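You operate a simulated robot arm through the tools that you are given. There is no shell and no other tool. Be economical: measure what you need, move in short steps, check, and stop when the job is done.

The job below is to be done with a simulated two-armed robot. You get a single attempt, and the scene is never put back.

JOB
Put two of the steel sample cans from the top of the valve bench on the free end of the change bench. Take the yellow marker block from the top of the valve bench and put it on the top of the issue table. Put the clean screen on the top of the valve bench away on the right end of the plywood bench. Put the 2 small strainer basket from the top of the valve bench on top of the check valve there and the 1 small strainer basket in the top deck of the parts cart. Take the cap off the jar that says "filtrate" on the top of the cake bench and lay it down there. Do these in any order. Set down upright: clean screen, small strainer basket.

It is judged by the outcome, as a careful person would: the job done as asked, and still so three seconds after it is handed in. It fails if anything else is knocked over, pushed out of place, dropped, spilled or broken. A push-on lid holds only when it is set on centred and level and pressed home; a screw cap is set on level and turned clockwise until tight.

ROBOT AND FRAMES
Two 6-joint arms with two-finger grippers on one trunk, on a base that drives. Base frame: it is fixed to the floor where the robot stands at the start and does not move with it; the origin is under the middle of the robot, x ahead of it, y to its left, z up; the surface under the hand at the start is at about z = 78. Readings come in cm, degrees, newtons and seconds.
The left shoulder is at the start at [3, 17.8, 98.8], the right one opposite. With the tool pointing down near the work surface each hand reaches from about 50 to 82 cm from the robot's upright axis, wherever it stands, measured 20 degrees to its own side. Places, roughly: check valve [100, -25, 75]; clean screen (4x4x6 cm) [70, 0, 80]; free end of the change bench (42x25 cm) [140, -292, 80]; jar [275, -25, 75]; right end of the plywood bench (34x22 cm) [-42, -506, 86]; small strainer basket [125, 0, 75]; steel sample can [100, 0, 75]; top deck of the parts cart [210, -130, 60]; top of the issue table [200, 190, 80]; yellow marker block [75, -25, 75]. Payload 2.54 kg a hand.
Tool frame (each hand has its own): the origin (TCP) lies between the finger pads and is the grasp point; the fingertips stand 3 cm ahead of it; z points along the fingers, y is the line along which they close. The gripper opens to 11.6 cm. The gripper's body begins 9.5 cm behind the TCP.
Orientation is told as [roll, pitch, yaw] about the base's x, y, z axes, in that order, counted from this pose: with the fingers straight down and closing along the base's y, the tool's x points along the base's -x, its y along +y and its z along -z.

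CONTROLS
- The arms move only by the tool nudge_tool. It takes "left_deltas", "right_deltas" or both (then of equal length, played together; a hand with none holds still); each is a list of rows, each an object (a shift or turn left out is 0, a gripper value left out holds the last) with "offset": the shift along the tool's x, y, z in units of 30 mm (1.0 is 30 mm), a list of three; "rotation": the turn, a rotation vector about the tool's x, y, z in units of 6 degrees (1.0 is 6 degrees), a list of three. In form: [{"offset": [dx, dy, dz], "rotation": [wx, wy, wz]}, ...]. A call has 1 to 12 rows; each row shifts and turns the commanded pose from where the row before left it, along the tool's axes as they then stand. "left_gripper" and "right_gripper" are, for a hand that has rows, the closure, from 0 (fully open) to 1 (shut), set as the call begins (left out, the last holds). A call with a number of a shift or a turn outside -1 to 1 is refused whole. Rows are played at 5 a second. More than 5 cm and 8.6 degrees between two rows, or a gripper value outside its range, and nothing of the call is played. A pose out of reach is approached as far as the arm can. The call stops where the force on the tool passes 40 N (or 10 N more than at its start, if that is more) or the arm is blocked; 0.2 s more then pass. Each finger travels about 15.3 cm/s and halts on what it meets, pressing with about 32 N; the grip force reading is that of the motor and also rises with nothing between the fingers. The clock runs only during rows and for 0.2 s after the last one: add rows that do not move to give the fingers time. The reply holds the time, the measured pose of the TCP, the force on the tool along the base axes, the opening and the grip force, in the units named above and with some noise, with the torque about the TCP (base axes, N m) and any sound that the robot's microphone picked up, and new pictures: "show" is both (left out), scene, wrist or none (wrist: the cameras of the hands that moved).
- Cameras (640 x 400 px; columns grow to the right, rows downward): "scene" is now at [4.41, -1.93, 171.14]; the picture's right is [-0.27, -0.96, 0.00], its down [-0.72, 0.20, -0.66] and it looks along [0.64, -0.18, -0.75] (base axes); focal length 263 px, centre (320, 200). "left" rides on the left gripper at [6.9, 1.5, -12.2] in its tool frame; the picture's right is [-0.21, 0.98, 0.00], its down [-0.83, -0.18, -0.53] and it looks along [-0.52, -0.11, 0.85] (tool axes); focal length 251 px, centre (320, 200). "right" rides on the right gripper at [6.9, -1.5, -12.2] in its tool frame; the picture's right is [0.21, 0.98, 0.00], its down [-0.83, 0.18, -0.53] and it looks along [-0.52, 0.11, 0.85] (tool axes); focal length 251 px, centre (320, 200). There is no depth. A picture from a camera that has moved, and an enlarged one, comes with that camera's place and axes in the base frame and with its lens.
- move_column(by): slides the trunk up (or, below 0, down) by that many cm; the arms and the scene camera ride with it, the base frame stays. It gives what a move gives, with no picture.
- drive_base(legs): drives the robot by 1 to 6 legs, each [ahead, left, turn to the left] in cm, cm and degrees, along the robot's own axes; the way and the turn of a leg run together, so that a leg with both is an arc; at most 150 cm and 180 degrees a leg. The arms and the cameras ride along, it lands a little off, and it stops where it bumps. It gives what a move gives, and a new picture of the scene camera.
- turn_head(pan, tilt): turns the head with the scene camera to pan (to the left, within 143 degrees either way) and tilt (down, from -29 to 69), counted from straight ahead of the robot. It gives what a move gives, and a new picture of the scene camera.
- zoom(camera, box): a new picture of the part [left, top, right, bottom] of that camera's present view, enlarged. The clock stands still meanwhile.
- close_job(): hands the job in; it is judged then, once.

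Go step by step. Nothing tells you exact positions but the pictures and the camera data: compare them with the known pose of the tool, close in by small moves and look again before you grip or let go. The budget is 196 turns and 260 pictures, counting those below and the enlarged ones. Unless the task says otherwise, let go and move clear before handing in.

The tools are called after "Emit:" by a JSON object that holds its "fn" and its "kwargs". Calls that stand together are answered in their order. nudge_tool: Moves the arms, as the interface text tells. Its arguments: {"type":"object","properties":{"left_deltas":{"type":"array","items":{"type":"object","properties":{"offset":{"type":"array","items":{"type":"number"}},"rotation":{"type":"array","items":{"type":"number"}}}}},"left_gripper":{"type":"number"},"right_deltas":{"type":"array","items":{"type":"object","properties":{"offset":{"type":"array","items":{"type":"number"}},"rotation":{"type":"array","items":{"type":"number"}}}}},"right_gripper":{"type":"number"},"show":{"type":"string","enum":["both","scene","wrist","none"]}},"required":[]} The other tools are called the same way: move_column (by) slides the trunk up or down; drive_base (legs) drives the base; turn_head (pan, tilt) turns the head that bears the scene camera; zoom (camera, box) takes an enlarged picture of a part of a camera's view; close_job () hands the job in.

At the start:

```text
time_s: 0.0
left_eef_pos: [48.5, 14.9, 117.57]
left_tcp_rot: [0.0, 0.0, -0.1]
left_contact_force: [-0.7, -0.1, 0.7]
left_wrist_torque: [-0.03, 0.01, -0.01]
left_width: 11.59
left_grasp_force: 0.1
right_eef_pos: [38.74, -25.65, 123.16]
right_tcp_rot: [-0.1, 0.0, -0.1]
right_contact_force: [0.5, 0.4, -0.7]
right_wrist_torque: [0.0, 0.02, -0.01]
right_width: 11.6
right_grasp_force: 0.1
trunk travel left (down, up): [-20.0, 34.0]
robot x, y, heading: [0.06, -0.03, 0.1]
head pan, tilt: [-15.7, 48.5]
```

scene: 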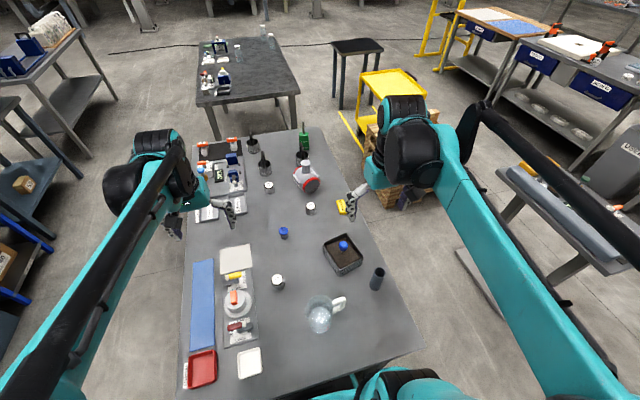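
right: 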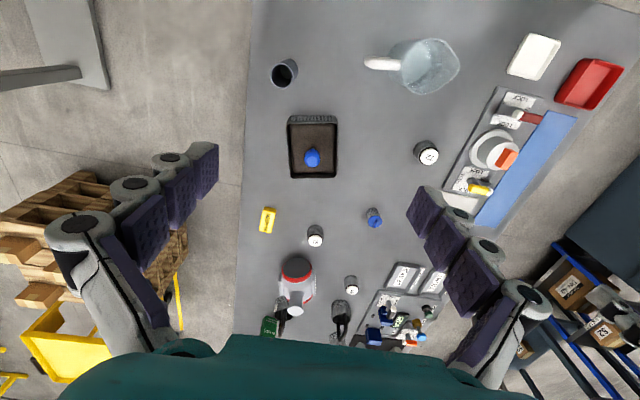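
left: 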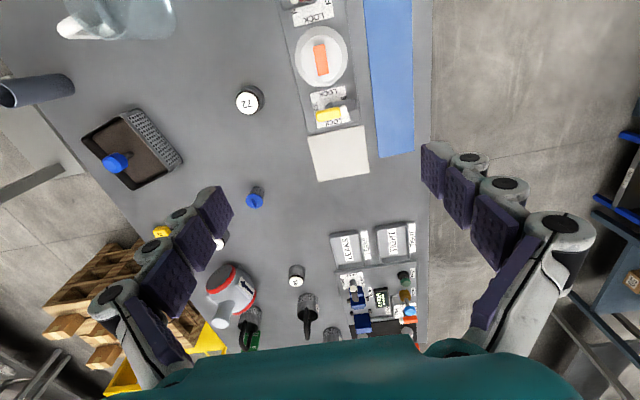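

I see the valve bench in front with several items on it. I'll enlarge parts of the view to identify the items before moving.

Emit:
{"fn": "zoom", "kwargs": {"camera": "scene", "box": [180, 120, 400, 260]}}

Emit:
{"fn": "zoom", "kwargs": {"camera": "scene", "box": [180, 220, 430, 390]}}

Emit:
{"fn": "zoom", "kwargs": {"camera": "scene", "box": [190, 20, 430, 170]}}

```text
2.86 times, centred on (290, 190) of scene
camera zoom: at [4.41, -1.93, 171.14], right [-0.27, -0.96, 0.0], down [-0.72, 0.2, -0.66], along [0.64, -0.18, -0.75], focal length 750 px, centre (406, 229)
```

zoom: 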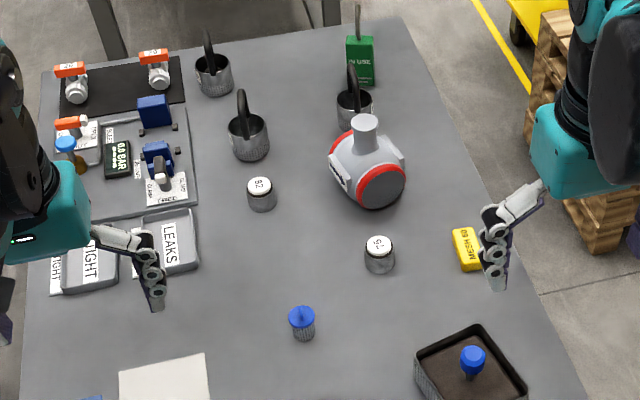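

```text
2.35 times, centred on (305, 305) of scene
camera zoom: at [4.41, -1.93, 171.14], right [-0.27, -0.96, 0.0], down [-0.72, 0.2, -0.66], along [0.64, -0.18, -0.75], focal length 618 px, centre (355, -47)
```

zoom: 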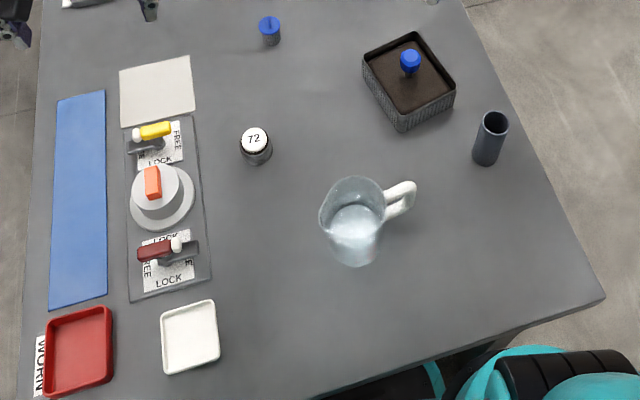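

```text
2.67 times, centred on (310, 95) of scene
camera zoom: at [4.41, -1.93, 171.14], right [-0.27, -0.96, 0.0], down [-0.72, 0.2, -0.66], along [0.64, -0.18, -0.75], focal length 700 px, centre (347, 480)
```

zoom: 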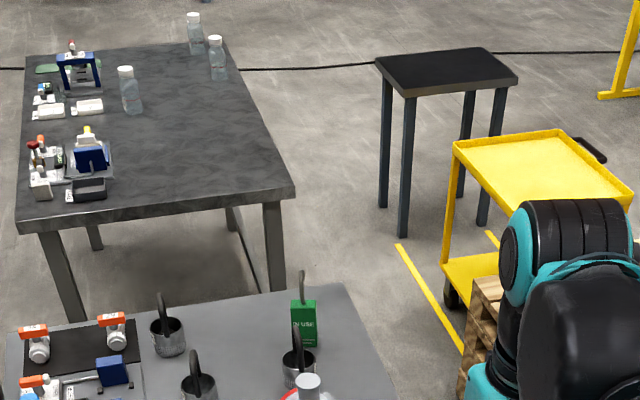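

The bench holds three labelled cans, three cup-like baskets with handles, a blue-topped screen and a yellow block. I'll look around the room to plan driving.

Emit:
{"fn": "turn_head", "kwargs": {"pan": -60, "tilt": 20}}

Emit:
{"fn": "turn_head", "kwargs": {"pan": -120, "tilt": 20}}

Emit:
{"fn": "turn_head", "kwargs": {"pan": 50, "tilt": 25}}

Emit:
{"fn": "turn_head", "kwargs": {"pan": 0, "tilt": 20}}

```text
time_s: 1.1
left_eef_pos: [48.45, 14.93, 117.56]
left_tcp_rot: [-0.2, 0.0, 0.0]
left_contact_force: [0.1, -0.6, -0.3]
left_wrist_torque: [-0.01, -0.02, 0.02]
left_width: 11.59
left_grasp_force: 0.1
right_eef_pos: [38.6, -25.77, 123.12]
right_tcp_rot: [0.0, 0.0, 0.0]
right_contact_force: [0.1, -0.1, 0.2]
right_wrist_torque: [0.01, 0.01, 0.0]
right_width: 11.62
right_grasp_force: 0.0
trunk travel left (down, up): [-20.0, 34.0]
robot x, y, heading: [-0.07, 0.43, 0.2]
head pan, tilt: [-60.0, 20.0]
camera scene: at [1.53, -7.87, 175.49], right [-0.87, -0.5, 0.0], down [-0.17, 0.3, -0.94], along [0.47, -0.81, -0.34], focal length 263 px, centre (320, 200)
```

scene: 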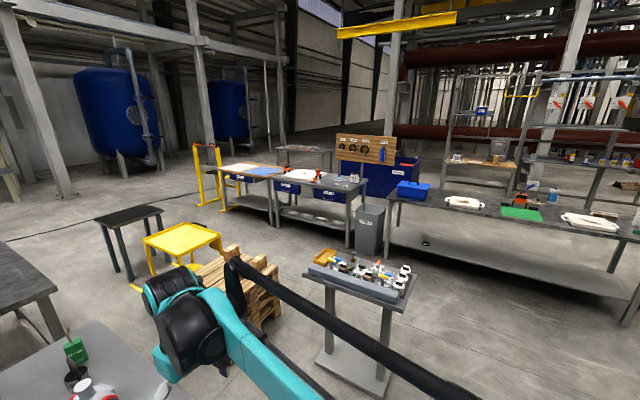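

```text
time_s: 2.4
left_eef_pos: [48.42, 14.93, 117.67]
left_tcp_rot: [0.0, 0.0, 0.0]
left_contact_force: [0.4, -0.2, -0.2]
left_wrist_torque: [-0.05, 0.0, -0.01]
left_width: 11.6
left_grasp_force: 0.1
right_eef_pos: [38.64, -25.74, 123.19]
right_tcp_rot: [0.1, 0.0, -0.1]
right_contact_force: [0.5, -0.4, 0.0]
right_wrist_torque: [0.02, -0.01, 0.0]
right_width: 11.62
right_grasp_force: 0.0
trunk travel left (down, up): [-20.0, 34.0]
robot x, y, heading: [-0.06, 0.05, 0.2]
head pan, tilt: [-120.0, 20.0]
camera scene: at [-7.79, -7.88, 175.5], right [-0.87, 0.5, 0.0], down [0.17, 0.3, -0.94], along [-0.47, -0.81, -0.34], focal length 263 px, centre (320, 200)
```

scene: 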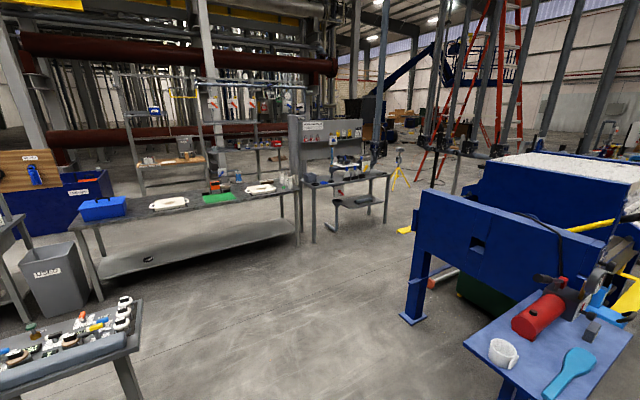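

```text
time_s: 5.0
left_eef_pos: [48.43, 14.89, 117.59]
left_tcp_rot: [0.0, -0.1, 0.0]
left_contact_force: [1.2, 0.4, 1.1]
left_wrist_torque: [-0.01, 0.01, 0.0]
left_width: 11.62
left_grasp_force: 0.0
right_eef_pos: [38.75, -25.78, 123.2]
right_tcp_rot: [0.0, -0.1, 0.1]
right_contact_force: [-0.2, 0.3, -0.8]
right_wrist_torque: [-0.01, -0.01, -0.02]
right_width: 11.6
right_grasp_force: 0.0
trunk travel left (down, up): [-20.0, 34.0]
robot x, y, heading: [-0.01, 0.27, 0.2]
head pan, tilt: [50.0, 25.0]
camera scene: at [2.79, 7.24, 174.69], right [0.77, -0.64, 0.0], down [-0.27, -0.32, -0.91], along [0.58, 0.69, -0.42], focal length 263 px, centre (320, 200)
```

scene: 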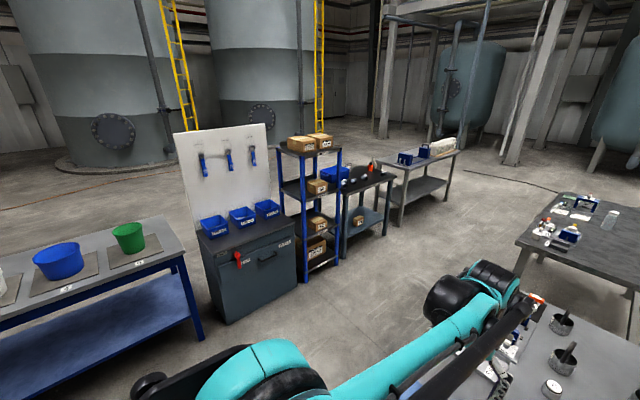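

```text
time_s: 6.2
left_eef_pos: [48.46, 14.99, 117.56]
left_tcp_rot: [0.1, 0.0, 0.0]
left_contact_force: [-0.3, -0.2, 0.0]
left_wrist_torque: [0.03, -0.01, 0.02]
left_width: 11.6
left_grasp_force: 0.0
right_eef_pos: [38.75, -25.73, 123.17]
right_tcp_rot: [0.1, 0.0, 0.1]
right_contact_force: [0.2, -0.1, 0.1]
right_wrist_torque: [-0.01, 0.03, -0.01]
right_width: 11.64
right_grasp_force: 0.1
trunk travel left (down, up): [-20.0, 34.0]
robot x, y, heading: [-0.22, 0.17, 0.0]
head pan, tilt: [0.0, 20.0]
camera scene: at [6.17, 0.2, 175.49], right [0.0, -1.0, 0.0], down [-0.34, 0.0, -0.94], along [0.94, 0.0, -0.34], focal length 263 px, centre (320, 200)
```

scene: 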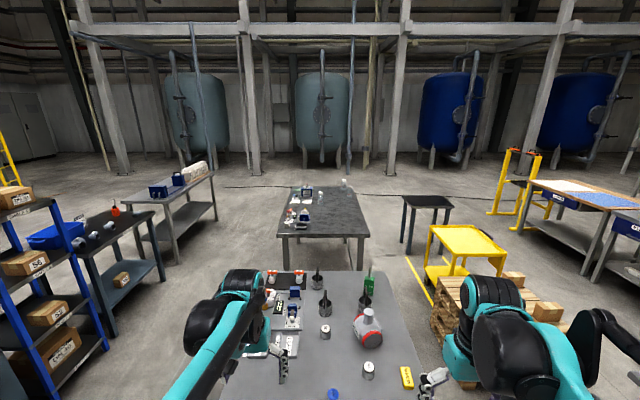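

Destinations are roughly identified. I'll look down at the bench and zoom in on the baskets, valve and jars.

Emit:
{"fn": "turn_head", "kwargs": {"pan": -5, "tilt": 35}}

Emit:
{"fn": "zoom", "kwargs": {"camera": "scene", "box": [280, 130, 400, 205]}}

Emit:
{"fn": "zoom", "kwargs": {"camera": "scene", "box": [260, 70, 380, 145]}}

```text
time_s: 7.0
left_eef_pos: [48.5, 14.91, 117.6]
left_tcp_rot: [0.0, -0.1, -0.1]
left_contact_force: [0.3, 0.7, 0.1]
left_wrist_torque: [0.01, -0.02, -0.02]
left_width: 11.58
left_grasp_force: 0.1
right_eef_pos: [38.66, -25.6, 123.18]
right_tcp_rot: [0.0, 0.1, 0.0]
right_contact_force: [-0.4, 0.3, 0.2]
right_wrist_torque: [0.01, 0.0, 0.03]
right_width: 11.61
right_grasp_force: 0.1
trunk travel left (down, up): [-20.0, 34.0]
robot x, y, heading: [-0.36, -0.17, 0.2]
head pan, tilt: [-5.0, 35.0]
camera scene: at [5.64, -0.58, 173.12], right [-0.09, -1.0, 0.0], down [-0.57, 0.05, -0.82], along [0.82, -0.07, -0.57], focal length 263 px, centre (320, 200)
```

scene: 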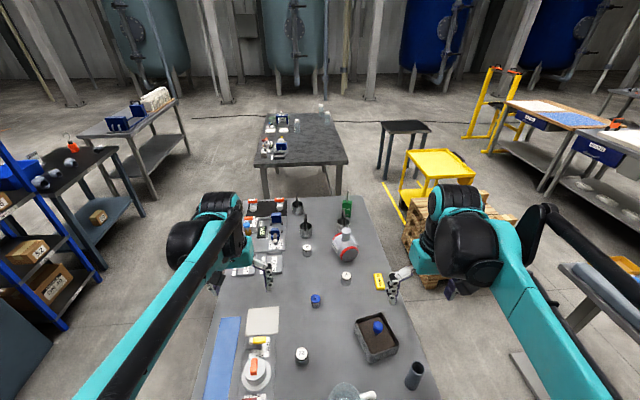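

```text
5.33 times, centred on (340, 168) of scene
camera zoom: at [5.64, -0.58, 173.12], right [-0.09, -1.0, 0.0], down [-0.57, 0.05, -0.82], along [0.82, -0.07, -0.57], focal length 1400 px, centre (213, 373)
```

zoom: 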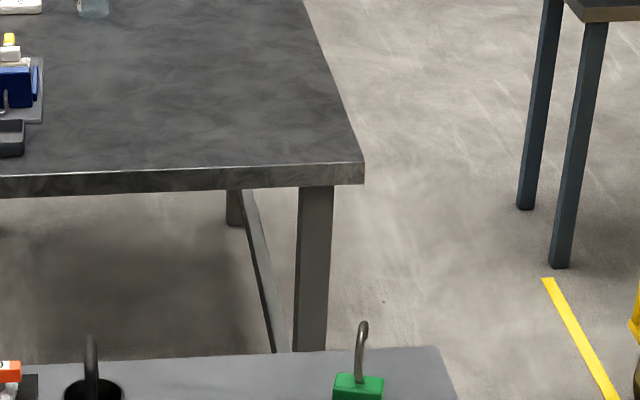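

```text
5.33 times, centred on (320, 108) of scene
camera zoom: at [5.64, -0.58, 173.12], right [-0.09, -1.0, 0.0], down [-0.57, 0.05, -0.82], along [0.82, -0.07, -0.57], focal length 1400 px, centre (320, 693)
```

zoom: 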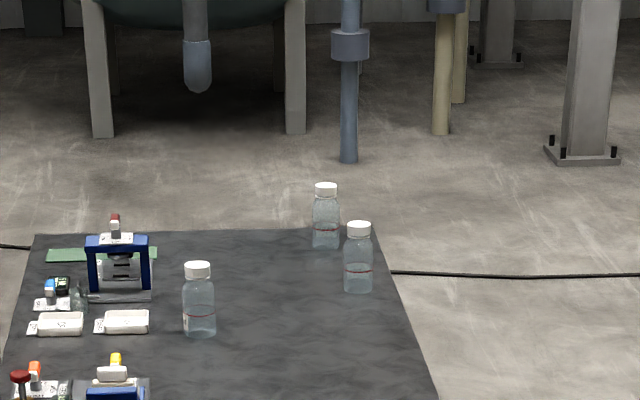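

Emit:
{"fn": "zoom", "kwargs": {"camera": "scene", "box": [270, 180, 390, 255]}}

Emit:
{"fn": "zoom", "kwargs": {"camera": "scene", "box": [280, 250, 440, 350]}}

```text
5.33 times, centred on (330, 218) of scene
camera zoom: at [5.64, -0.58, 173.12], right [-0.09, -1.0, 0.0], down [-0.57, 0.05, -0.82], along [0.82, -0.07, -0.57], focal length 1400 px, centre (267, 107)
```

zoom: 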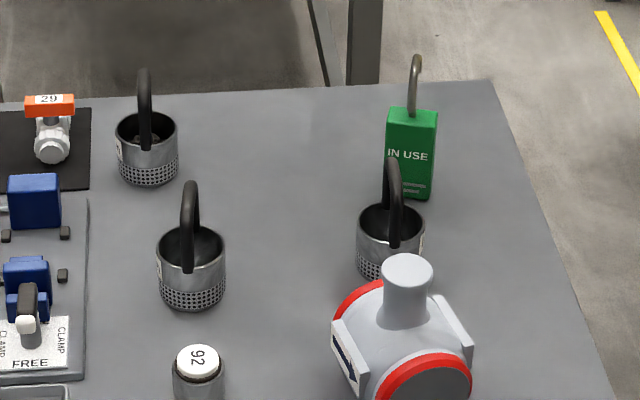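

```text
4.00 times, centred on (360, 300) of scene
camera zoom: at [5.64, -0.58, 173.12], right [-0.09, -1.0, 0.0], down [-0.57, 0.05, -0.82], along [0.82, -0.07, -0.57], focal length 1050 px, centre (160, -200)
```

zoom: 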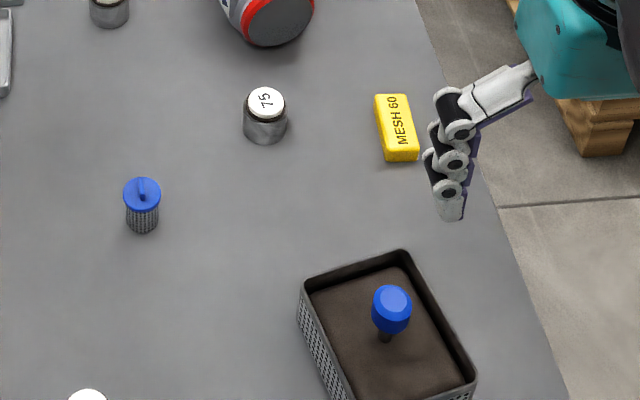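

Baskets carry side labels that I'll read later. First the cans: I'm moving the right hand above can 75 at about [77.5, -18, 78–84].

Emit:
{"fn": "nudge_tool", "kwargs": {"right_deltas": [{"offset": [-1, 0.2, 0.3]}, {"offset": [-1, 0.2, 0.3]}, {"offset": [-1, 0.2, 0.3]}, {"offset": [-1, 0.2, 0.3]}, {"offset": [-1, 0.2, 0.3]}, {"offset": [-1, 0.2, 0.3]}, {"offset": [-1, 0.2, 0.5]}, {"offset": [-1, 0.2, 0.5]}, {"offset": [-1, 0.2, 0.5]}, {"offset": [-1, 0.2, 0.5]}, {"offset": [-1, 0.2, 0.5]}, {"offset": [-1, 0.2, 0.5]}], "show": "both"}}

```text
time_s: 9.6
left_eef_pos: [48.48, 14.9, 117.62]
left_tcp_rot: [0.0, 0.1, 0.0]
left_contact_force: [1.0, -0.3, -0.9]
left_wrist_torque: [0.01, 0.05, 0.0]
left_width: 11.61
left_grasp_force: 0.1
right_eef_pos: [74.99, -18.31, 108.62]
right_tcp_rot: [0.0, 0.0, 0.1]
right_contact_force: [0.5, 0.5, 0.7]
right_wrist_torque: [-0.01, 0.05, -0.02]
right_width: 11.57
right_grasp_force: 0.1
trunk travel left (down, up): [-20.0, 34.0]
robot x, y, heading: [0.08, 0.19, -0.2]
head pan, tilt: [-5.0, 35.0]
camera scene: at [5.85, -0.6, 173.1], right [-0.09, -1.0, 0.0], down [-0.57, 0.05, -0.82], along [0.82, -0.07, -0.57], focal length 263 px, centre (320, 200)
camera right: at [68.03, -19.9, 120.96], right [-0.21, 0.98, 0.0], down [0.83, 0.18, 0.53], along [0.52, 0.11, -0.85], focal length 251 px, centre (320, 200)
```

scene: 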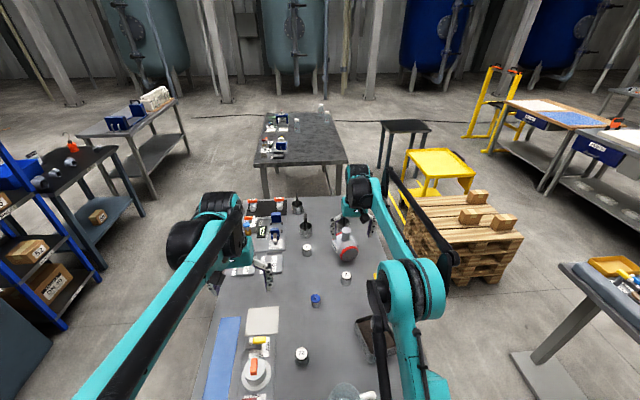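
right: 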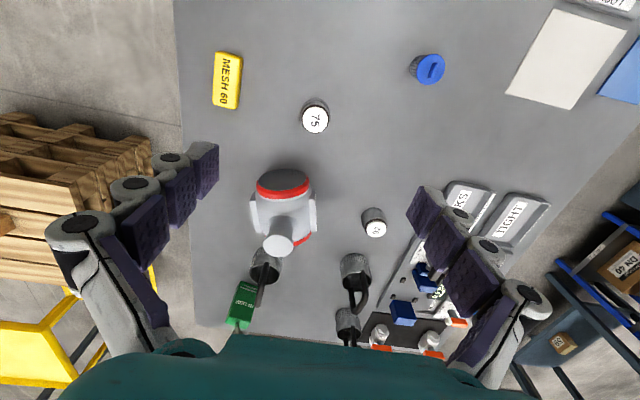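

Can 75 is estimated at [76.9, -18.8]. Descending part way and checking.

Emit:
{"fn": "nudge_tool", "kwargs": {"right_deltas": [{"offset": [-0.33, -0.08, 0.9]}, {"offset": [-0.3, -0.05, 0.9]}, {"offset": [0, 0, 0.9]}, {"offset": [0, 0, 0.9]}, {"offset": [0, 0, 0.9]}], "show": "wrist"}}

```text
time_s: 10.8
left_eef_pos: [48.48, 14.86, 117.58]
left_tcp_rot: [0.1, -0.1, 0.0]
left_contact_force: [-0.3, -0.6, -0.7]
left_wrist_torque: [-0.02, -0.02, 0.01]
left_width: 11.62
left_grasp_force: 0.0
right_eef_pos: [76.7, -18.86, 95.08]
right_tcp_rot: [0.0, 0.0, -0.2]
right_contact_force: [0.0, -0.2, -0.7]
right_wrist_torque: [-0.02, 0.02, -0.01]
right_width: 11.61
right_grasp_force: 0.0
trunk travel left (down, up): [-20.0, 34.0]
robot x, y, heading: [0.02, -0.37, 0.1]
head pan, tilt: [-5.0, 35.0]
camera right: at [69.85, -20.39, 107.33], right [-0.21, 0.98, 0.0], down [0.83, 0.18, 0.53], along [0.52, 0.11, -0.85], focal length 251 px, centre (320, 200)
```

right: 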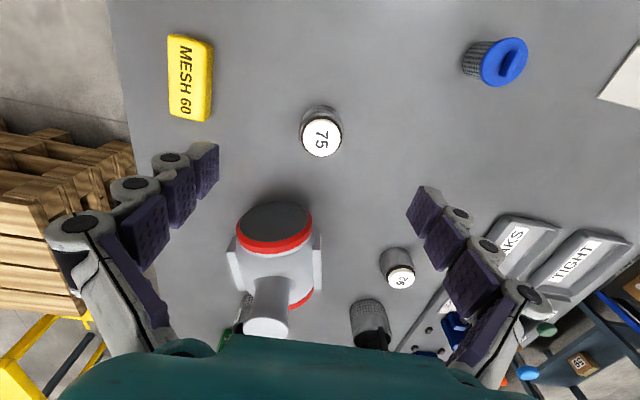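

Aligned well; descending to grasp.

Emit:
{"fn": "nudge_tool", "kwargs": {"right_deltas": [{"offset": [-0.13, 0.02, 0.9]}, {"offset": [0, 0, 0.9]}, {"offset": [0, 0, 0.9]}, {"offset": [0, 0, 0.8]}, {"offset": [0, 0, 0.7]}], "show": "wrist"}}

Emit:
{"fn": "nudge_tool", "kwargs": {"right_deltas": [{"offset": [0, 0, 0]}, {"offset": [0, 0, 0]}, {"offset": [0, 0, 0]}], "right_gripper": 1, "show": "wrist"}}

```text
time_s: 11.9
left_eef_pos: [48.44, 14.93, 117.56]
left_tcp_rot: [0.0, 0.0, 0.0]
left_contact_force: [-0.2, 0.2, -0.6]
left_wrist_torque: [-0.01, 0.03, -0.04]
left_width: 11.6
left_grasp_force: 0.2
right_eef_pos: [77.01, -18.77, 82.55]
right_tcp_rot: [-0.1, 0.0, 0.0]
right_contact_force: [0.0, 0.0, -0.5]
right_wrist_torque: [0.01, 0.02, -0.01]
right_width: 11.59
right_grasp_force: 0.0
trunk travel left (down, up): [-20.0, 34.0]
robot x, y, heading: [-0.29, -0.21, 0.3]
head pan, tilt: [-5.0, 35.0]
camera right: at [70.07, -20.29, 94.82], right [-0.21, 0.98, 0.0], down [0.83, 0.18, 0.53], along [0.52, 0.11, -0.85], focal length 251 px, centre (320, 200)
```

right: 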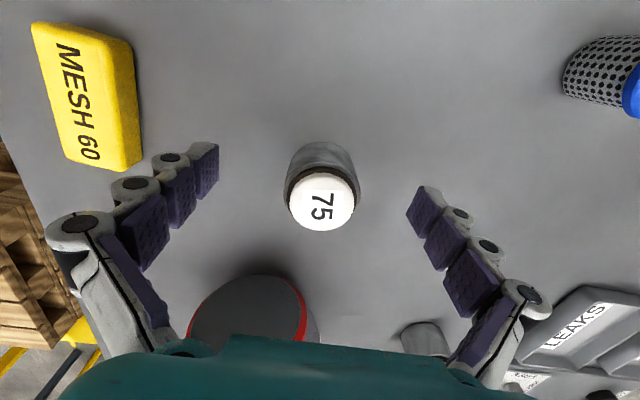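

```text
time_s: 12.8
left_eef_pos: [48.31, 15.05, 117.64]
left_tcp_rot: [-0.1, 0.0, 0.0]
left_contact_force: [0.4, -0.8, 0.5]
left_wrist_torque: [0.01, 0.04, 0.0]
left_width: 11.6
left_grasp_force: 0.0
right_eef_pos: [76.96, -18.81, 82.68]
right_tcp_rot: [0.0, 0.0, 0.0]
right_contact_force: [-0.2, 0.5, 2.9]
right_wrist_torque: [0.07, -0.03, 0.04]
right_width: 4.64
right_grasp_force: 32.2
trunk travel left (down, up): [-20.0, 34.0]
robot x, y, heading: [0.24, -0.38, -0.2]
head pan, tilt: [-5.0, 35.0]
camera right: at [70.03, -20.28, 94.89], right [-0.21, 0.98, 0.0], down [0.83, 0.18, 0.53], along [0.52, 0.11, -0.85], focal length 251 px, centre (320, 200)
```

right: 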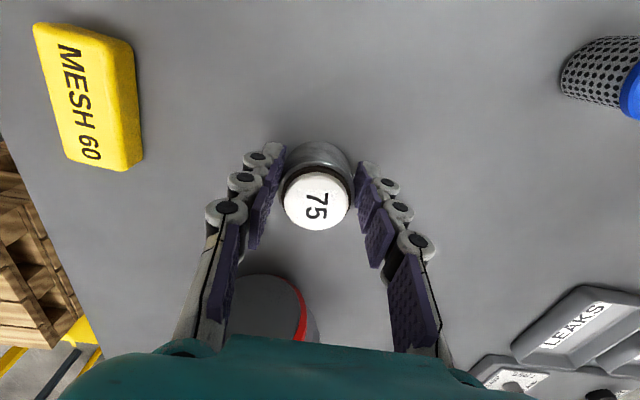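

Gripped can 75 at 4.64 cm. Lifting and pulling it back clear.

Emit:
{"fn": "nudge_tool", "kwargs": {"right_deltas": [{"offset": [0, 0, -0.5]}, {"offset": [0, 0, -1]}, {"offset": [0, 0, -1]}, {"offset": [0, 0, -1]}, {"offset": [0, 0, -1]}, {"offset": [0, 0, -1]}, {"offset": [0, 0, -1]}, {"offset": [0, 0, -1]}, {"offset": [0, 0, -1]}, {"offset": [0.3, -0.2, -1]}, {"offset": [0.8, -0.2, -1]}, {"offset": [1, -0.2, -0.8]}], "show": "none"}}

Emit:
{"fn": "nudge_tool", "kwargs": {"right_deltas": [{"offset": [1, -0.2, 0]}, {"offset": [1, -0.2, 0]}, {"offset": [1, -0.2, 0]}, {"offset": [1, -0.2, 0]}, {"offset": [1, -0.2, 0]}, {"offset": [1, -0.2, 0]}, {"offset": [1, -0.2, 0]}, {"offset": [1, -0.2, 0]}, {"offset": [1, -0.2, 0]}], "left_deltas": [{"offset": [0, -0.5, 0.5]}, {"offset": [0, -0.5, 0.5]}, {"offset": [0, -0.5, 0.5]}, {"offset": [0, -0.5, 0.5]}, {"offset": [0, -0.5, 0.5]}, {"offset": [0, -0.5, 0.5]}, {"offset": [0, -0.5, 0.5]}, {"offset": [0, -0.5, 0.5]}, {"offset": [0, -0.5, 0.5]}], "show": "both"}}

```text
time_s: 15.3
left_eef_pos: [48.31, 14.91, 117.71]
left_tcp_rot: [0.0, -0.2, 0.0]
left_contact_force: [-1.1, -0.7, 0.0]
left_wrist_torque: [0.0, -0.05, 0.01]
left_width: 11.58
left_grasp_force: 0.0
right_eef_pos: [70.5, -20.5, 116.45]
right_tcp_rot: [0.0, -0.1, 0.0]
right_contact_force: [-1.4, 0.3, 0.4]
right_wrist_torque: [0.02, -0.04, 0.0]
right_width: 0.0
right_grasp_force: 28.1
trunk travel left (down, up): [-20.0, 34.0]
robot x, y, heading: [-0.07, -0.02, 0.1]
head pan, tilt: [-5.0, 35.0]
```

```text
time_s: 17.4
left_eef_pos: [48.43, 1.55, 103.95]
left_tcp_rot: [0.1, 0.0, 0.0]
left_contact_force: [-0.8, -0.9, 0.0]
left_wrist_torque: [0.01, -0.01, 0.02]
left_width: 11.61
left_grasp_force: 0.1
right_eef_pos: [43.6, -25.9, 116.6]
right_tcp_rot: [0.1, 0.0, 0.0]
right_contact_force: [0.5, -1.9, 0.5]
right_wrist_torque: [0.04, -0.05, -0.01]
right_width: 0.0
right_grasp_force: 28.9
trunk travel left (down, up): [-20.0, 34.0]
robot x, y, heading: [-0.03, -0.05, 0.0]
head pan, tilt: [-5.0, 35.0]
camera scene: at [5.52, -0.63, 173.11], right [-0.09, -1.0, 0.0], down [-0.57, 0.05, -0.82], along [0.82, -0.07, -0.57], focal length 263 px, centre (320, 200)
camera right: at [36.56, -27.54, 128.94], right [-0.22, 0.98, 0.0], down [0.83, 0.18, 0.53], along [0.52, 0.12, -0.85], focal length 251 px, centre (320, 200)
camera left: at [41.54, 3.0, 116.09], right [0.21, 0.98, 0.0], down [0.83, -0.18, 0.53], along [0.52, -0.11, -0.85], focal length 251 px, centre (320, 200)
```

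scene: 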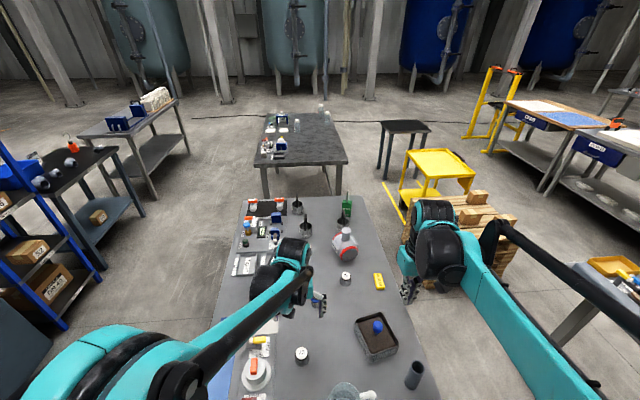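
right: 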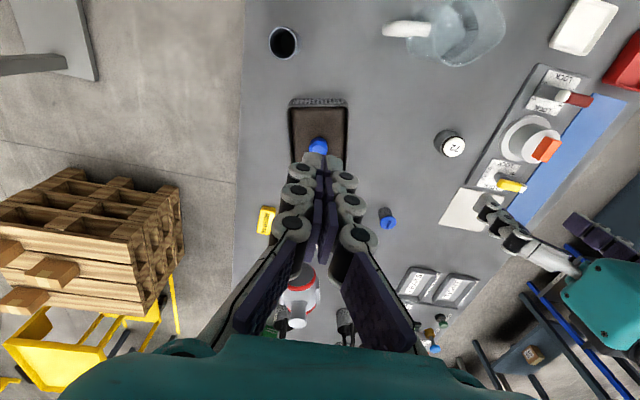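
left: 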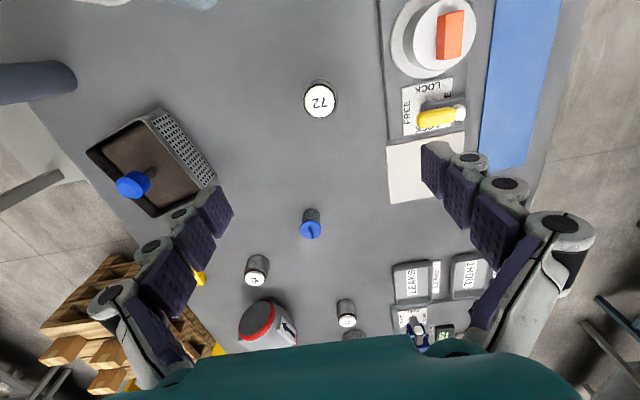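

The can slipped out on lifting and still stands in place: I gripped only its very top (its top is at about z = 82.4). I'll grip lower. Left hand first, on can 72 at [47.8, 1.9].

Emit:
{"fn": "nudge_tool", "kwargs": {"left_deltas": [{"offset": [0.2, 0.1, 0.9]}, {"offset": [0, 0, 0.9]}, {"offset": [0, 0, 0.9]}, {"offset": [0, 0, 0.9]}, {"offset": [0, 0, 0.9]}, {"offset": [0, 0, 0.9]}, {"offset": [0, 0, 0.9]}, {"offset": [0, 0, 0.9]}, {"offset": [0, 0, 0.7]}], "right_deltas": [{}, {}, {}, {}, {}, {}, {}, {}, {}], "right_gripper": 0, "show": "wrist"}}

```text
time_s: 19.4
left_eef_pos: [47.82, 1.71, 80.55]
left_tcp_rot: [0.1, 0.1, 0.0]
left_contact_force: [0.0, -0.4, -0.2]
left_wrist_torque: [0.0, 0.04, 0.02]
left_width: 11.6
left_grasp_force: 0.1
right_eef_pos: [43.68, -25.99, 116.56]
right_tcp_rot: [0.0, 0.0, 0.0]
right_contact_force: [1.6, -0.6, -0.7]
right_wrist_torque: [0.02, 0.04, 0.02]
right_width: 11.59
right_grasp_force: 0.1
trunk travel left (down, up): [-20.0, 34.0]
robot x, y, heading: [0.19, 0.27, 0.0]
head pan, tilt: [-5.0, 35.0]
camera right: at [36.71, -27.5, 128.93], right [-0.21, 0.98, 0.0], down [0.83, 0.18, 0.53], along [0.52, 0.11, -0.85], focal length 251 px, centre (320, 200)
camera left: at [40.93, 3.18, 92.56], right [0.21, 0.98, 0.0], down [0.83, -0.18, 0.53], along [0.52, -0.11, -0.85], focal length 251 px, centre (320, 200)
```

right: 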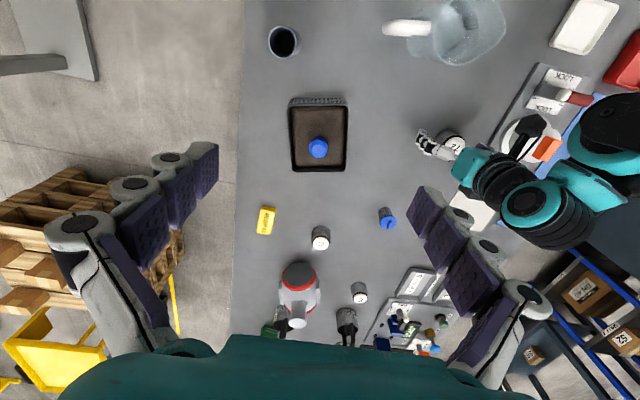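
left: 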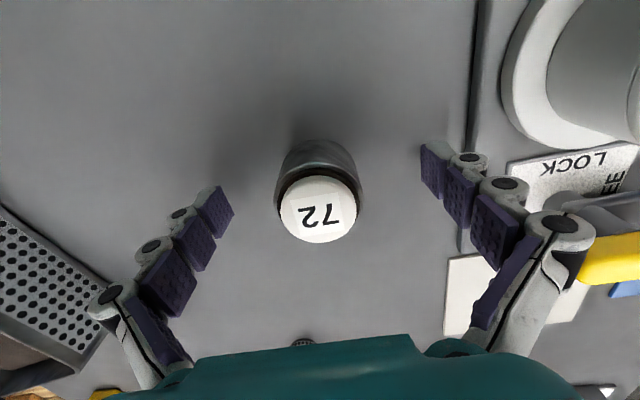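

Emit:
{"fn": "nudge_tool", "kwargs": {"left_deltas": [{"offset": [0.1, 0, 0.2]}, {"offset": [0, 0, 0.2]}], "show": "none"}}

Emit:
{"fn": "nudge_tool", "kwargs": {"left_deltas": [{}, {}, {}, {}], "left_gripper": 1, "show": "wrist"}}

Emit:
{"fn": "nudge_tool", "kwargs": {"left_deltas": [{"offset": [0, 0, -0.3]}, {"offset": [0, 0, -0.3]}, {"offset": [0, 0, -0.3]}], "show": "wrist"}}

```text
time_s: 19.9
left_eef_pos: [47.55, 1.65, 79.21]
left_tcp_rot: [0.0, 0.1, 0.1]
left_contact_force: [-0.1, 0.3, 0.1]
left_wrist_torque: [0.02, -0.01, -0.03]
left_width: 11.62
left_grasp_force: 0.1
right_eef_pos: [43.62, -26.05, 116.73]
right_tcp_rot: [-0.1, 0.0, 0.0]
right_contact_force: [1.3, -0.9, 1.4]
right_wrist_torque: [0.01, 0.03, -0.01]
right_width: 11.62
right_grasp_force: 0.1
trunk travel left (down, up): [-20.0, 34.0]
robot x, y, heading: [-0.36, 0.3, 0.1]
head pan, tilt: [-5.0, 35.0]
```

```text
time_s: 20.4
left_eef_pos: [47.42, 1.51, 79.64]
left_tcp_rot: [0.0, -0.4, 0.0]
left_contact_force: [7.0, -0.2, 71.5]
left_wrist_torque: [-0.03, 0.15, 0.01]
left_width: 10.26
left_grasp_force: 44.9
right_eef_pos: [43.33, -26.02, 116.75]
right_tcp_rot: [0.0, -0.2, 0.0]
right_contact_force: [0.5, 0.2, -0.7]
right_wrist_torque: [-0.02, 0.02, -0.01]
right_width: 11.58
right_grasp_force: 0.0
trunk travel left (down, up): [-20.0, 34.0]
robot x, y, heading: [-0.09, 0.04, 0.0]
head pan, tilt: [-5.0, 35.0]
stopped in row 1 (left hand): the force on the tool passed its limit at 49 N (the readings are from after the stop); the commanded pose is now the measured one
camera left: at [40.45, 3.05, 91.73], right [0.21, 0.98, 0.0], down [0.82, -0.18, 0.54], along [0.53, -0.11, -0.84], focal length 251 px, centre (320, 200)
```

left: 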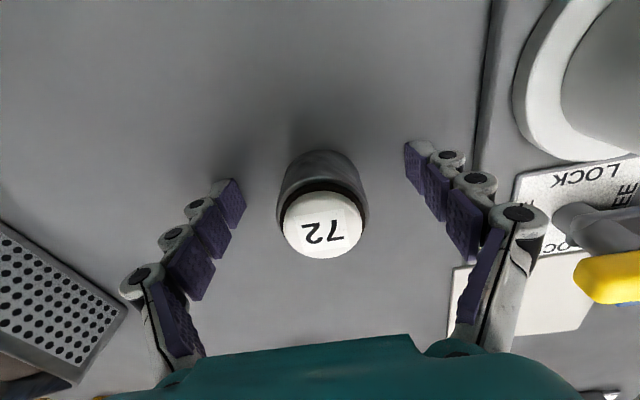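

```text
time_s: 21.1
left_eef_pos: [47.49, 1.7, 82.08]
left_tcp_rot: [0.2, -0.1, 0.0]
left_contact_force: [0.3, 0.2, -0.5]
left_wrist_torque: [0.0, -0.04, 0.0]
left_width: 4.68
left_grasp_force: 32.3
right_eef_pos: [43.37, -26.07, 116.68]
right_tcp_rot: [0.0, -0.1, 0.0]
right_contact_force: [-0.2, 0.1, -0.2]
right_wrist_torque: [0.03, -0.08, -0.01]
right_width: 11.6
right_grasp_force: 0.1
trunk travel left (down, up): [-20.0, 34.0]
robot x, y, heading: [0.22, -0.11, 0.2]
head pan, tilt: [-5.0, 35.0]
camera left: at [40.6, 3.19, 94.17], right [0.21, 0.98, 0.0], down [0.82, -0.18, 0.54], along [0.52, -0.11, -0.84], focal length 251 px, centre (320, 200)
```

left: 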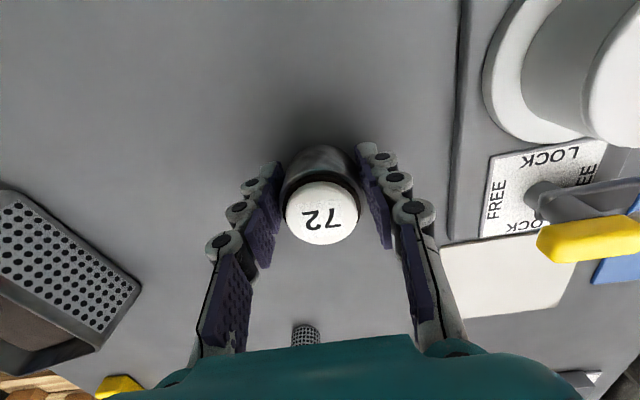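

Closing swung the tips down into the bench (bench about z = 76). I'll reopen, settle at z ≈ 80.6 and grip again.

Emit:
{"fn": "nudge_tool", "kwargs": {"left_deltas": [{}, {}, {}], "left_gripper": 0.35, "show": "none"}}

Emit:
{"fn": "nudge_tool", "kwargs": {"left_deltas": [{"offset": [0.0, 0, 0.25]}, {"offset": [0, 0, 0.25]}, {}], "show": "wrist"}}

Emit:
{"fn": "nudge_tool", "kwargs": {"left_deltas": [{}, {}, {}, {}], "left_gripper": 1, "show": "wrist"}}

```text
time_s: 21.9
left_eef_pos: [47.68, 1.64, 82.11]
left_tcp_rot: [0.0, -0.1, 0.1]
left_contact_force: [-0.3, 0.7, -0.8]
left_wrist_torque: [0.03, -0.01, -0.01]
left_width: 7.56
left_grasp_force: 0.0
right_eef_pos: [43.57, -25.85, 116.68]
right_tcp_rot: [0.0, 0.0, -0.1]
right_contact_force: [0.7, 0.3, -0.2]
right_wrist_torque: [0.01, -0.03, 0.02]
right_width: 11.62
right_grasp_force: 0.1
trunk travel left (down, up): [-20.0, 34.0]
robot x, y, heading: [-0.15, 0.17, -0.0]
head pan, tilt: [-5.0, 35.0]
```

```text
time_s: 22.8
left_eef_pos: [47.6, 1.81, 80.48]
left_tcp_rot: [0.0, -0.1, 0.0]
left_contact_force: [0.0, 0.4, -0.3]
left_wrist_torque: [-0.01, 0.0, 0.01]
left_width: 7.52
left_grasp_force: 0.0
right_eef_pos: [43.54, -25.9, 116.62]
right_tcp_rot: [0.0, 0.0, 0.0]
right_contact_force: [-0.1, -0.3, 0.5]
right_wrist_torque: [0.0, 0.01, 0.0]
right_width: 11.59
right_grasp_force: 0.0
trunk travel left (down, up): [-20.0, 34.0]
robot x, y, heading: [0.02, -0.2, 0.2]
head pan, tilt: [-5.0, 35.0]
camera left: at [40.65, 3.13, 92.71], right [0.21, 0.98, 0.0], down [0.82, -0.18, 0.54], along [0.52, -0.11, -0.84], focal length 251 px, centre (320, 200)
```

left: 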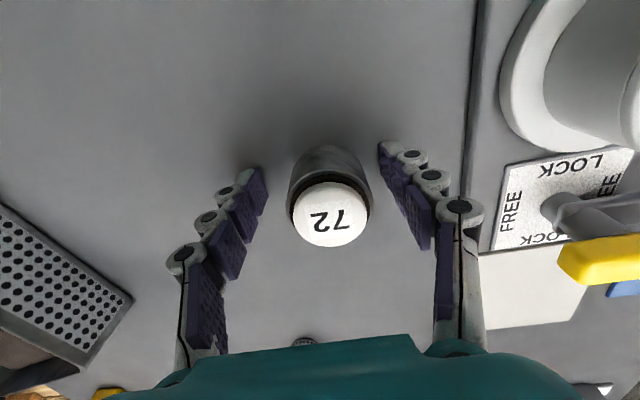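

```text
time_s: 23.2
left_eef_pos: [47.39, 1.54, 80.89]
left_tcp_rot: [0.1, -0.2, 0.0]
left_contact_force: [-4.2, -0.1, 40.2]
left_wrist_torque: [-0.03, 0.22, -0.03]
left_width: 4.67
left_grasp_force: 32.3
right_eef_pos: [43.48, -26.05, 116.75]
right_tcp_rot: [0.0, -0.2, 0.0]
right_contact_force: [0.6, 0.5, 0.2]
right_wrist_torque: [-0.01, 0.0, 0.0]
right_width: 11.59
right_grasp_force: 0.1
trunk travel left (down, up): [-20.0, 34.0]
robot x, y, heading: [0.3, -0.3, -0.1]
head pan, tilt: [-5.0, 35.0]
stopped in row 2 (left hand): the force on the tool passed its limit at 47 N (the readings are from after the stop); the commanded pose is now the measured one
camera left: at [40.47, 3.12, 92.99], right [0.21, 0.98, 0.0], down [0.82, -0.18, 0.54], along [0.53, -0.11, -0.84], focal length 251 px, centre (320, 200)
```

left: 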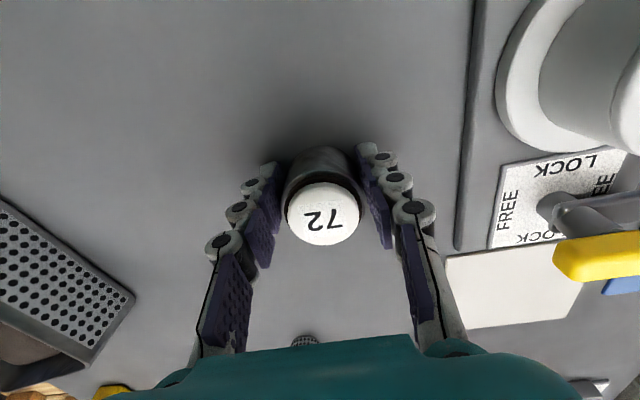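

The bench is really at about z = 78 with tips extended when closed. The can is held at its full height now; lifting slowly to check for slip.

Emit:
{"fn": "nudge_tool", "kwargs": {"left_deltas": [{"offset": [0, 0, -0.1]}, {"offset": [0, 0, -0.1]}, {"offset": [0, 0, -0.2]}, {"offset": [0, 0, -0.2]}], "show": "wrist"}}

Emit:
{"fn": "nudge_tool", "kwargs": {"left_deltas": [{"offset": [0, 0, -0.3]}, {"offset": [0, 0, -0.3]}, {"offset": [0, 0, -0.3]}, {"offset": [0, 0, -0.3]}], "show": "wrist"}}

```text
time_s: 24.2
left_eef_pos: [47.61, 1.83, 82.57]
left_tcp_rot: [0.0, -0.3, 0.0]
left_contact_force: [-0.4, -0.6, -1.3]
left_wrist_torque: [-0.01, 0.0, -0.01]
left_width: 4.66
left_grasp_force: 32.0
right_eef_pos: [43.54, -25.97, 116.69]
right_tcp_rot: [0.0, 0.0, 0.1]
right_contact_force: [0.1, 0.1, -0.3]
right_wrist_torque: [-0.01, 0.0, -0.01]
right_width: 11.61
right_grasp_force: 0.2
trunk travel left (down, up): [-20.0, 34.0]
robot x, y, heading: [0.02, -0.2, 0.0]
head pan, tilt: [-5.0, 35.0]
camera left: at [40.68, 3.2, 94.61], right [0.21, 0.98, 0.0], down [0.82, -0.18, 0.54], along [0.53, -0.11, -0.84], focal length 251 px, centre (320, 200)
```

left: 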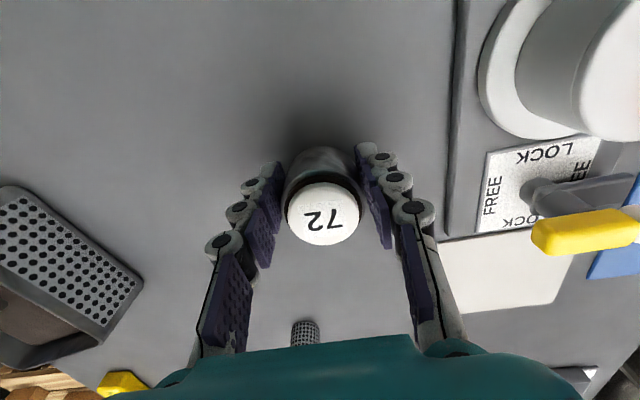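

```text
time_s: 25.2
left_eef_pos: [47.86, 1.77, 86.06]
left_tcp_rot: [0.0, -0.2, 0.0]
left_contact_force: [-0.2, 0.2, -1.2]
left_wrist_torque: [0.01, 0.01, -0.01]
left_width: 4.66
left_grasp_force: 32.2
right_eef_pos: [43.49, -25.94, 116.77]
right_tcp_rot: [0.0, 0.0, -0.1]
right_contact_force: [0.8, -0.8, -0.6]
right_wrist_torque: [-0.04, 0.01, 0.02]
right_width: 11.62
right_grasp_force: 0.1
trunk travel left (down, up): [-20.0, 34.0]
robot x, y, heading: [0.24, 0.29, 0.0]
head pan, tilt: [-5.0, 35.0]
camera left: at [40.81, 3.25, 98.12], right [0.21, 0.98, 0.0], down [0.82, -0.18, 0.54], along [0.52, -0.11, -0.84], focal length 251 px, centre (320, 200)
```

left: 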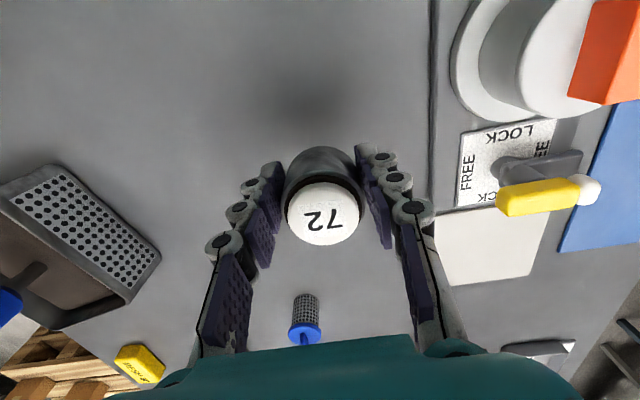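

Can 72 is held firmly. Raising the left hand while the right returns to can 75.

Emit:
{"fn": "nudge_tool", "kwargs": {"left_deltas": [{"offset": [0, 0, -0.6]}, {"offset": [0, 0, -0.8]}, {"offset": [0, 0, -0.8]}, {"offset": [0, 0, -0.8]}, {"offset": [0, 0, -0.8]}, {"offset": [0, 0, -0.8]}, {"offset": [0, 0.3, -0.8]}, {"offset": [0, 0.6, -0.8]}, {"offset": [0, 0.8, -0.8]}, {"offset": [0, 0.8, -0.8]}, {"offset": [0, 0.8, -0.8]}, {"offset": [0, 0.8, -0.8]}], "right_deltas": [{"offset": [0, 0, 0]}, {"offset": [-0.9, 0.2, 0]}, {"offset": [-1, 0.2, 0]}, {"offset": [-1, 0.2, 0]}, {"offset": [-1, 0.2, 0]}, {"offset": [-1, 0.2, 0]}, {"offset": [-1, 0.2, 0]}, {"offset": [-1, 0.2, 0]}, {"offset": [-1, 0.2, 0.5]}, {"offset": [-1, 0.2, 0.8]}, {"offset": [-1, 0.2, 0.8]}, {"offset": [-1, 0.2, 0.8]}], "right_gripper": 0.3, "show": "both"}}

```text
time_s: 27.8
left_eef_pos: [47.64, 13.99, 114.46]
left_tcp_rot: [0.0, -0.2, 0.0]
left_contact_force: [-0.3, 0.4, -1.6]
left_wrist_torque: [0.0, 0.04, 0.0]
left_width: 4.67
left_grasp_force: 31.8
right_eef_pos: [76.11, -19.42, 107.72]
right_tcp_rot: [0.0, 0.0, 0.0]
right_contact_force: [1.5, 0.6, -0.6]
right_wrist_torque: [0.0, -0.01, 0.01]
right_width: 8.11
right_grasp_force: 0.0
trunk travel left (down, up): [-20.0, 34.0]
robot x, y, heading: [0.08, -0.29, -0.1]
head pan, tilt: [-5.0, 35.0]
camera scene: at [5.81, -0.52, 173.1], right [-0.09, -1.0, 0.0], down [-0.57, 0.05, -0.82], along [0.82, -0.07, -0.57], focal length 263 px, centre (320, 200)
camera right: at [69.29, -20.96, 120.01], right [-0.21, 0.98, 0.0], down [0.83, 0.18, 0.53], along [0.52, 0.11, -0.85], focal length 251 px, centre (320, 200)
camera left: at [40.72, 15.5, 126.54], right [0.21, 0.98, 0.0], down [0.82, -0.18, 0.54], along [0.52, -0.12, -0.84], focal length 251 px, centre (320, 200)
```

scene: 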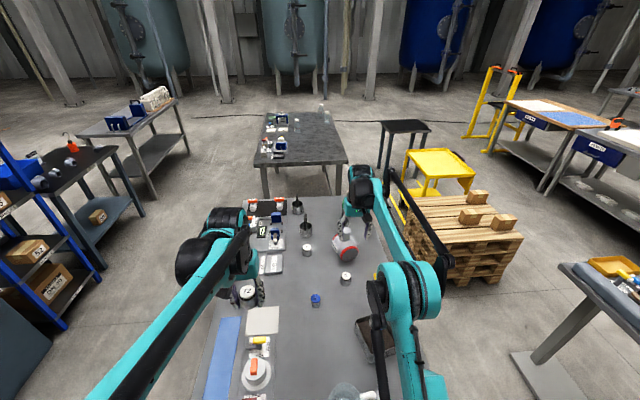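
right: 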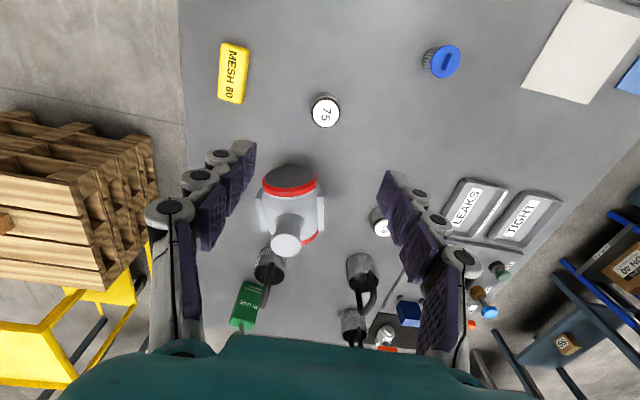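
left: 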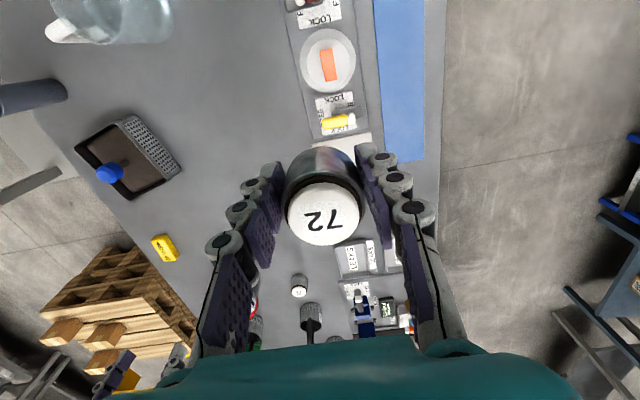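

Emit:
{"fn": "nudge_tool", "kwargs": {"right_deltas": [{"offset": [-0.2, 0.13, 0.9]}, {"offset": [-0.23, 0.14, 0.9]}, {"offset": [0, 0, 0.9]}, {"offset": [0, 0, 0.9]}, {"offset": [0, 0, 0.9]}, {"offset": [0, 0, 0.9]}, {"offset": [0, 0, 0.9]}, {"offset": [0, 0, 0.7]}, {}], "show": "wrist"}}

```text
time_s: 29.8
left_eef_pos: [47.5, 13.99, 114.51]
left_tcp_rot: [0.0, -0.2, 0.0]
left_contact_force: [-0.5, 0.5, -1.0]
left_wrist_torque: [-0.03, 0.04, -0.02]
left_width: 4.68
left_grasp_force: 31.7
right_eef_pos: [77.75, -18.53, 86.88]
right_tcp_rot: [0.0, 0.0, 0.1]
right_contact_force: [-0.3, 0.7, 0.2]
right_wrist_torque: [0.01, 0.01, 0.02]
right_width: 8.17
right_grasp_force: 0.0
trunk travel left (down, up): [-20.0, 34.0]
robot x, y, heading: [0.08, -0.22, -0.1]
head pan, tilt: [-5.0, 35.0]
camera right: at [70.86, -20.09, 99.01], right [-0.21, 0.98, 0.0], down [0.83, 0.18, 0.53], along [0.52, 0.11, -0.85], focal length 251 px, centre (320, 200)
```

right: 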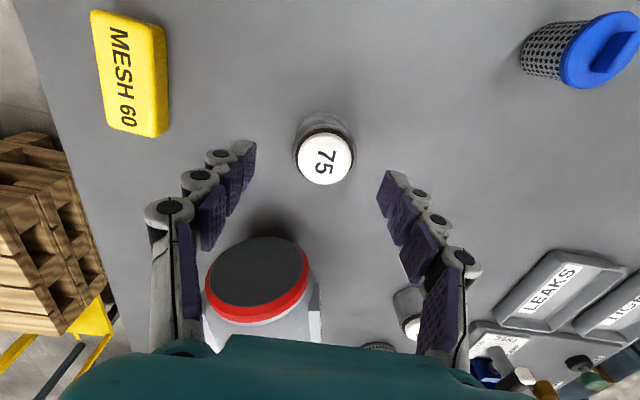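

Emit:
{"fn": "nudge_tool", "kwargs": {"right_deltas": [{"offset": [0, 0.05, 0.7]}, {"offset": [0, 0, 0.7]}, {"offset": [0, 0, 0.45]}, {}], "show": "none"}}

Emit:
{"fn": "nudge_tool", "kwargs": {"right_deltas": [{}, {}, {}, {}], "right_gripper": 1, "show": "none"}}

Emit:
{"fn": "nudge_tool", "kwargs": {"right_deltas": [{"offset": [0, 0, -0.1]}, {"offset": [0, 0, -0.2]}, {"offset": [0, 0, -0.3]}, {"offset": [0, 0, -0.4]}], "show": "wrist"}}

```text
time_s: 30.8
left_eef_pos: [47.48, 13.84, 114.51]
left_tcp_rot: [0.0, -0.2, -0.1]
left_contact_force: [-0.2, 0.4, -1.1]
left_wrist_torque: [-0.02, 0.02, -0.04]
left_width: 4.66
left_grasp_force: 31.9
right_eef_pos: [77.59, -18.37, 81.22]
right_tcp_rot: [-0.1, 0.0, 0.0]
right_contact_force: [0.1, -0.1, 0.1]
right_wrist_torque: [0.0, -0.02, 0.01]
right_width: 8.13
right_grasp_force: 0.2
trunk travel left (down, up): [-20.0, 34.0]
robot x, y, heading: [-0.29, 0.12, 0.1]
head pan, tilt: [-5.0, 35.0]
```

```text
time_s: 31.8
left_eef_pos: [47.53, 13.92, 114.49]
left_tcp_rot: [-0.1, -0.2, -0.1]
left_contact_force: [-0.3, 0.4, -1.7]
left_wrist_torque: [0.02, 0.0, -0.01]
left_width: 4.65
left_grasp_force: 32.3
right_eef_pos: [77.52, -18.35, 81.32]
right_tcp_rot: [0.1, 0.0, 0.1]
right_contact_force: [0.7, 0.0, 0.4]
right_wrist_torque: [0.03, 0.01, -0.02]
right_width: 4.57
right_grasp_force: 32.1
trunk travel left (down, up): [-20.0, 34.0]
robot x, y, heading: [0.05, 0.26, 0.2]
head pan, tilt: [-5.0, 35.0]
```

```text
time_s: 32.8
left_eef_pos: [47.56, 14.04, 114.44]
left_tcp_rot: [0.0, -0.1, 0.0]
left_contact_force: [-0.8, -0.8, -1.5]
left_wrist_torque: [0.01, -0.01, -0.02]
left_width: 4.67
left_grasp_force: 32.2
right_eef_pos: [77.47, -18.39, 84.26]
right_tcp_rot: [-0.1, 0.0, -0.1]
right_contact_force: [0.7, 0.1, -2.2]
right_wrist_torque: [0.0, 0.0, 0.0]
right_width: 4.58
right_grasp_force: 32.1
trunk travel left (down, up): [-20.0, 34.0]
robot x, y, heading: [-0.05, 0.11, 0.1]
head pan, tilt: [-5.0, 35.0]
camera right: at [70.54, -19.93, 96.55], right [-0.21, 0.98, 0.0], down [0.83, 0.18, 0.53], along [0.52, 0.11, -0.85], focal length 251 px, centre (320, 200)
```

right: 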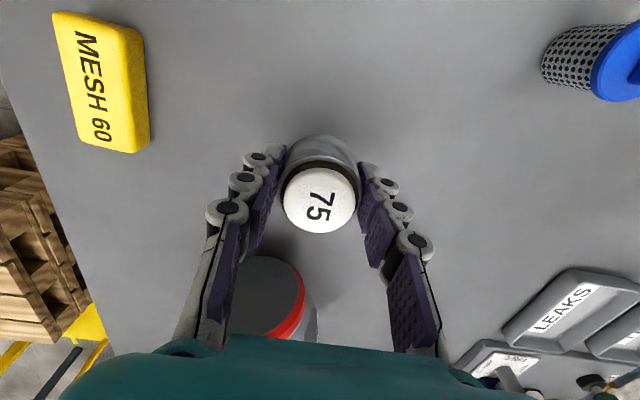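

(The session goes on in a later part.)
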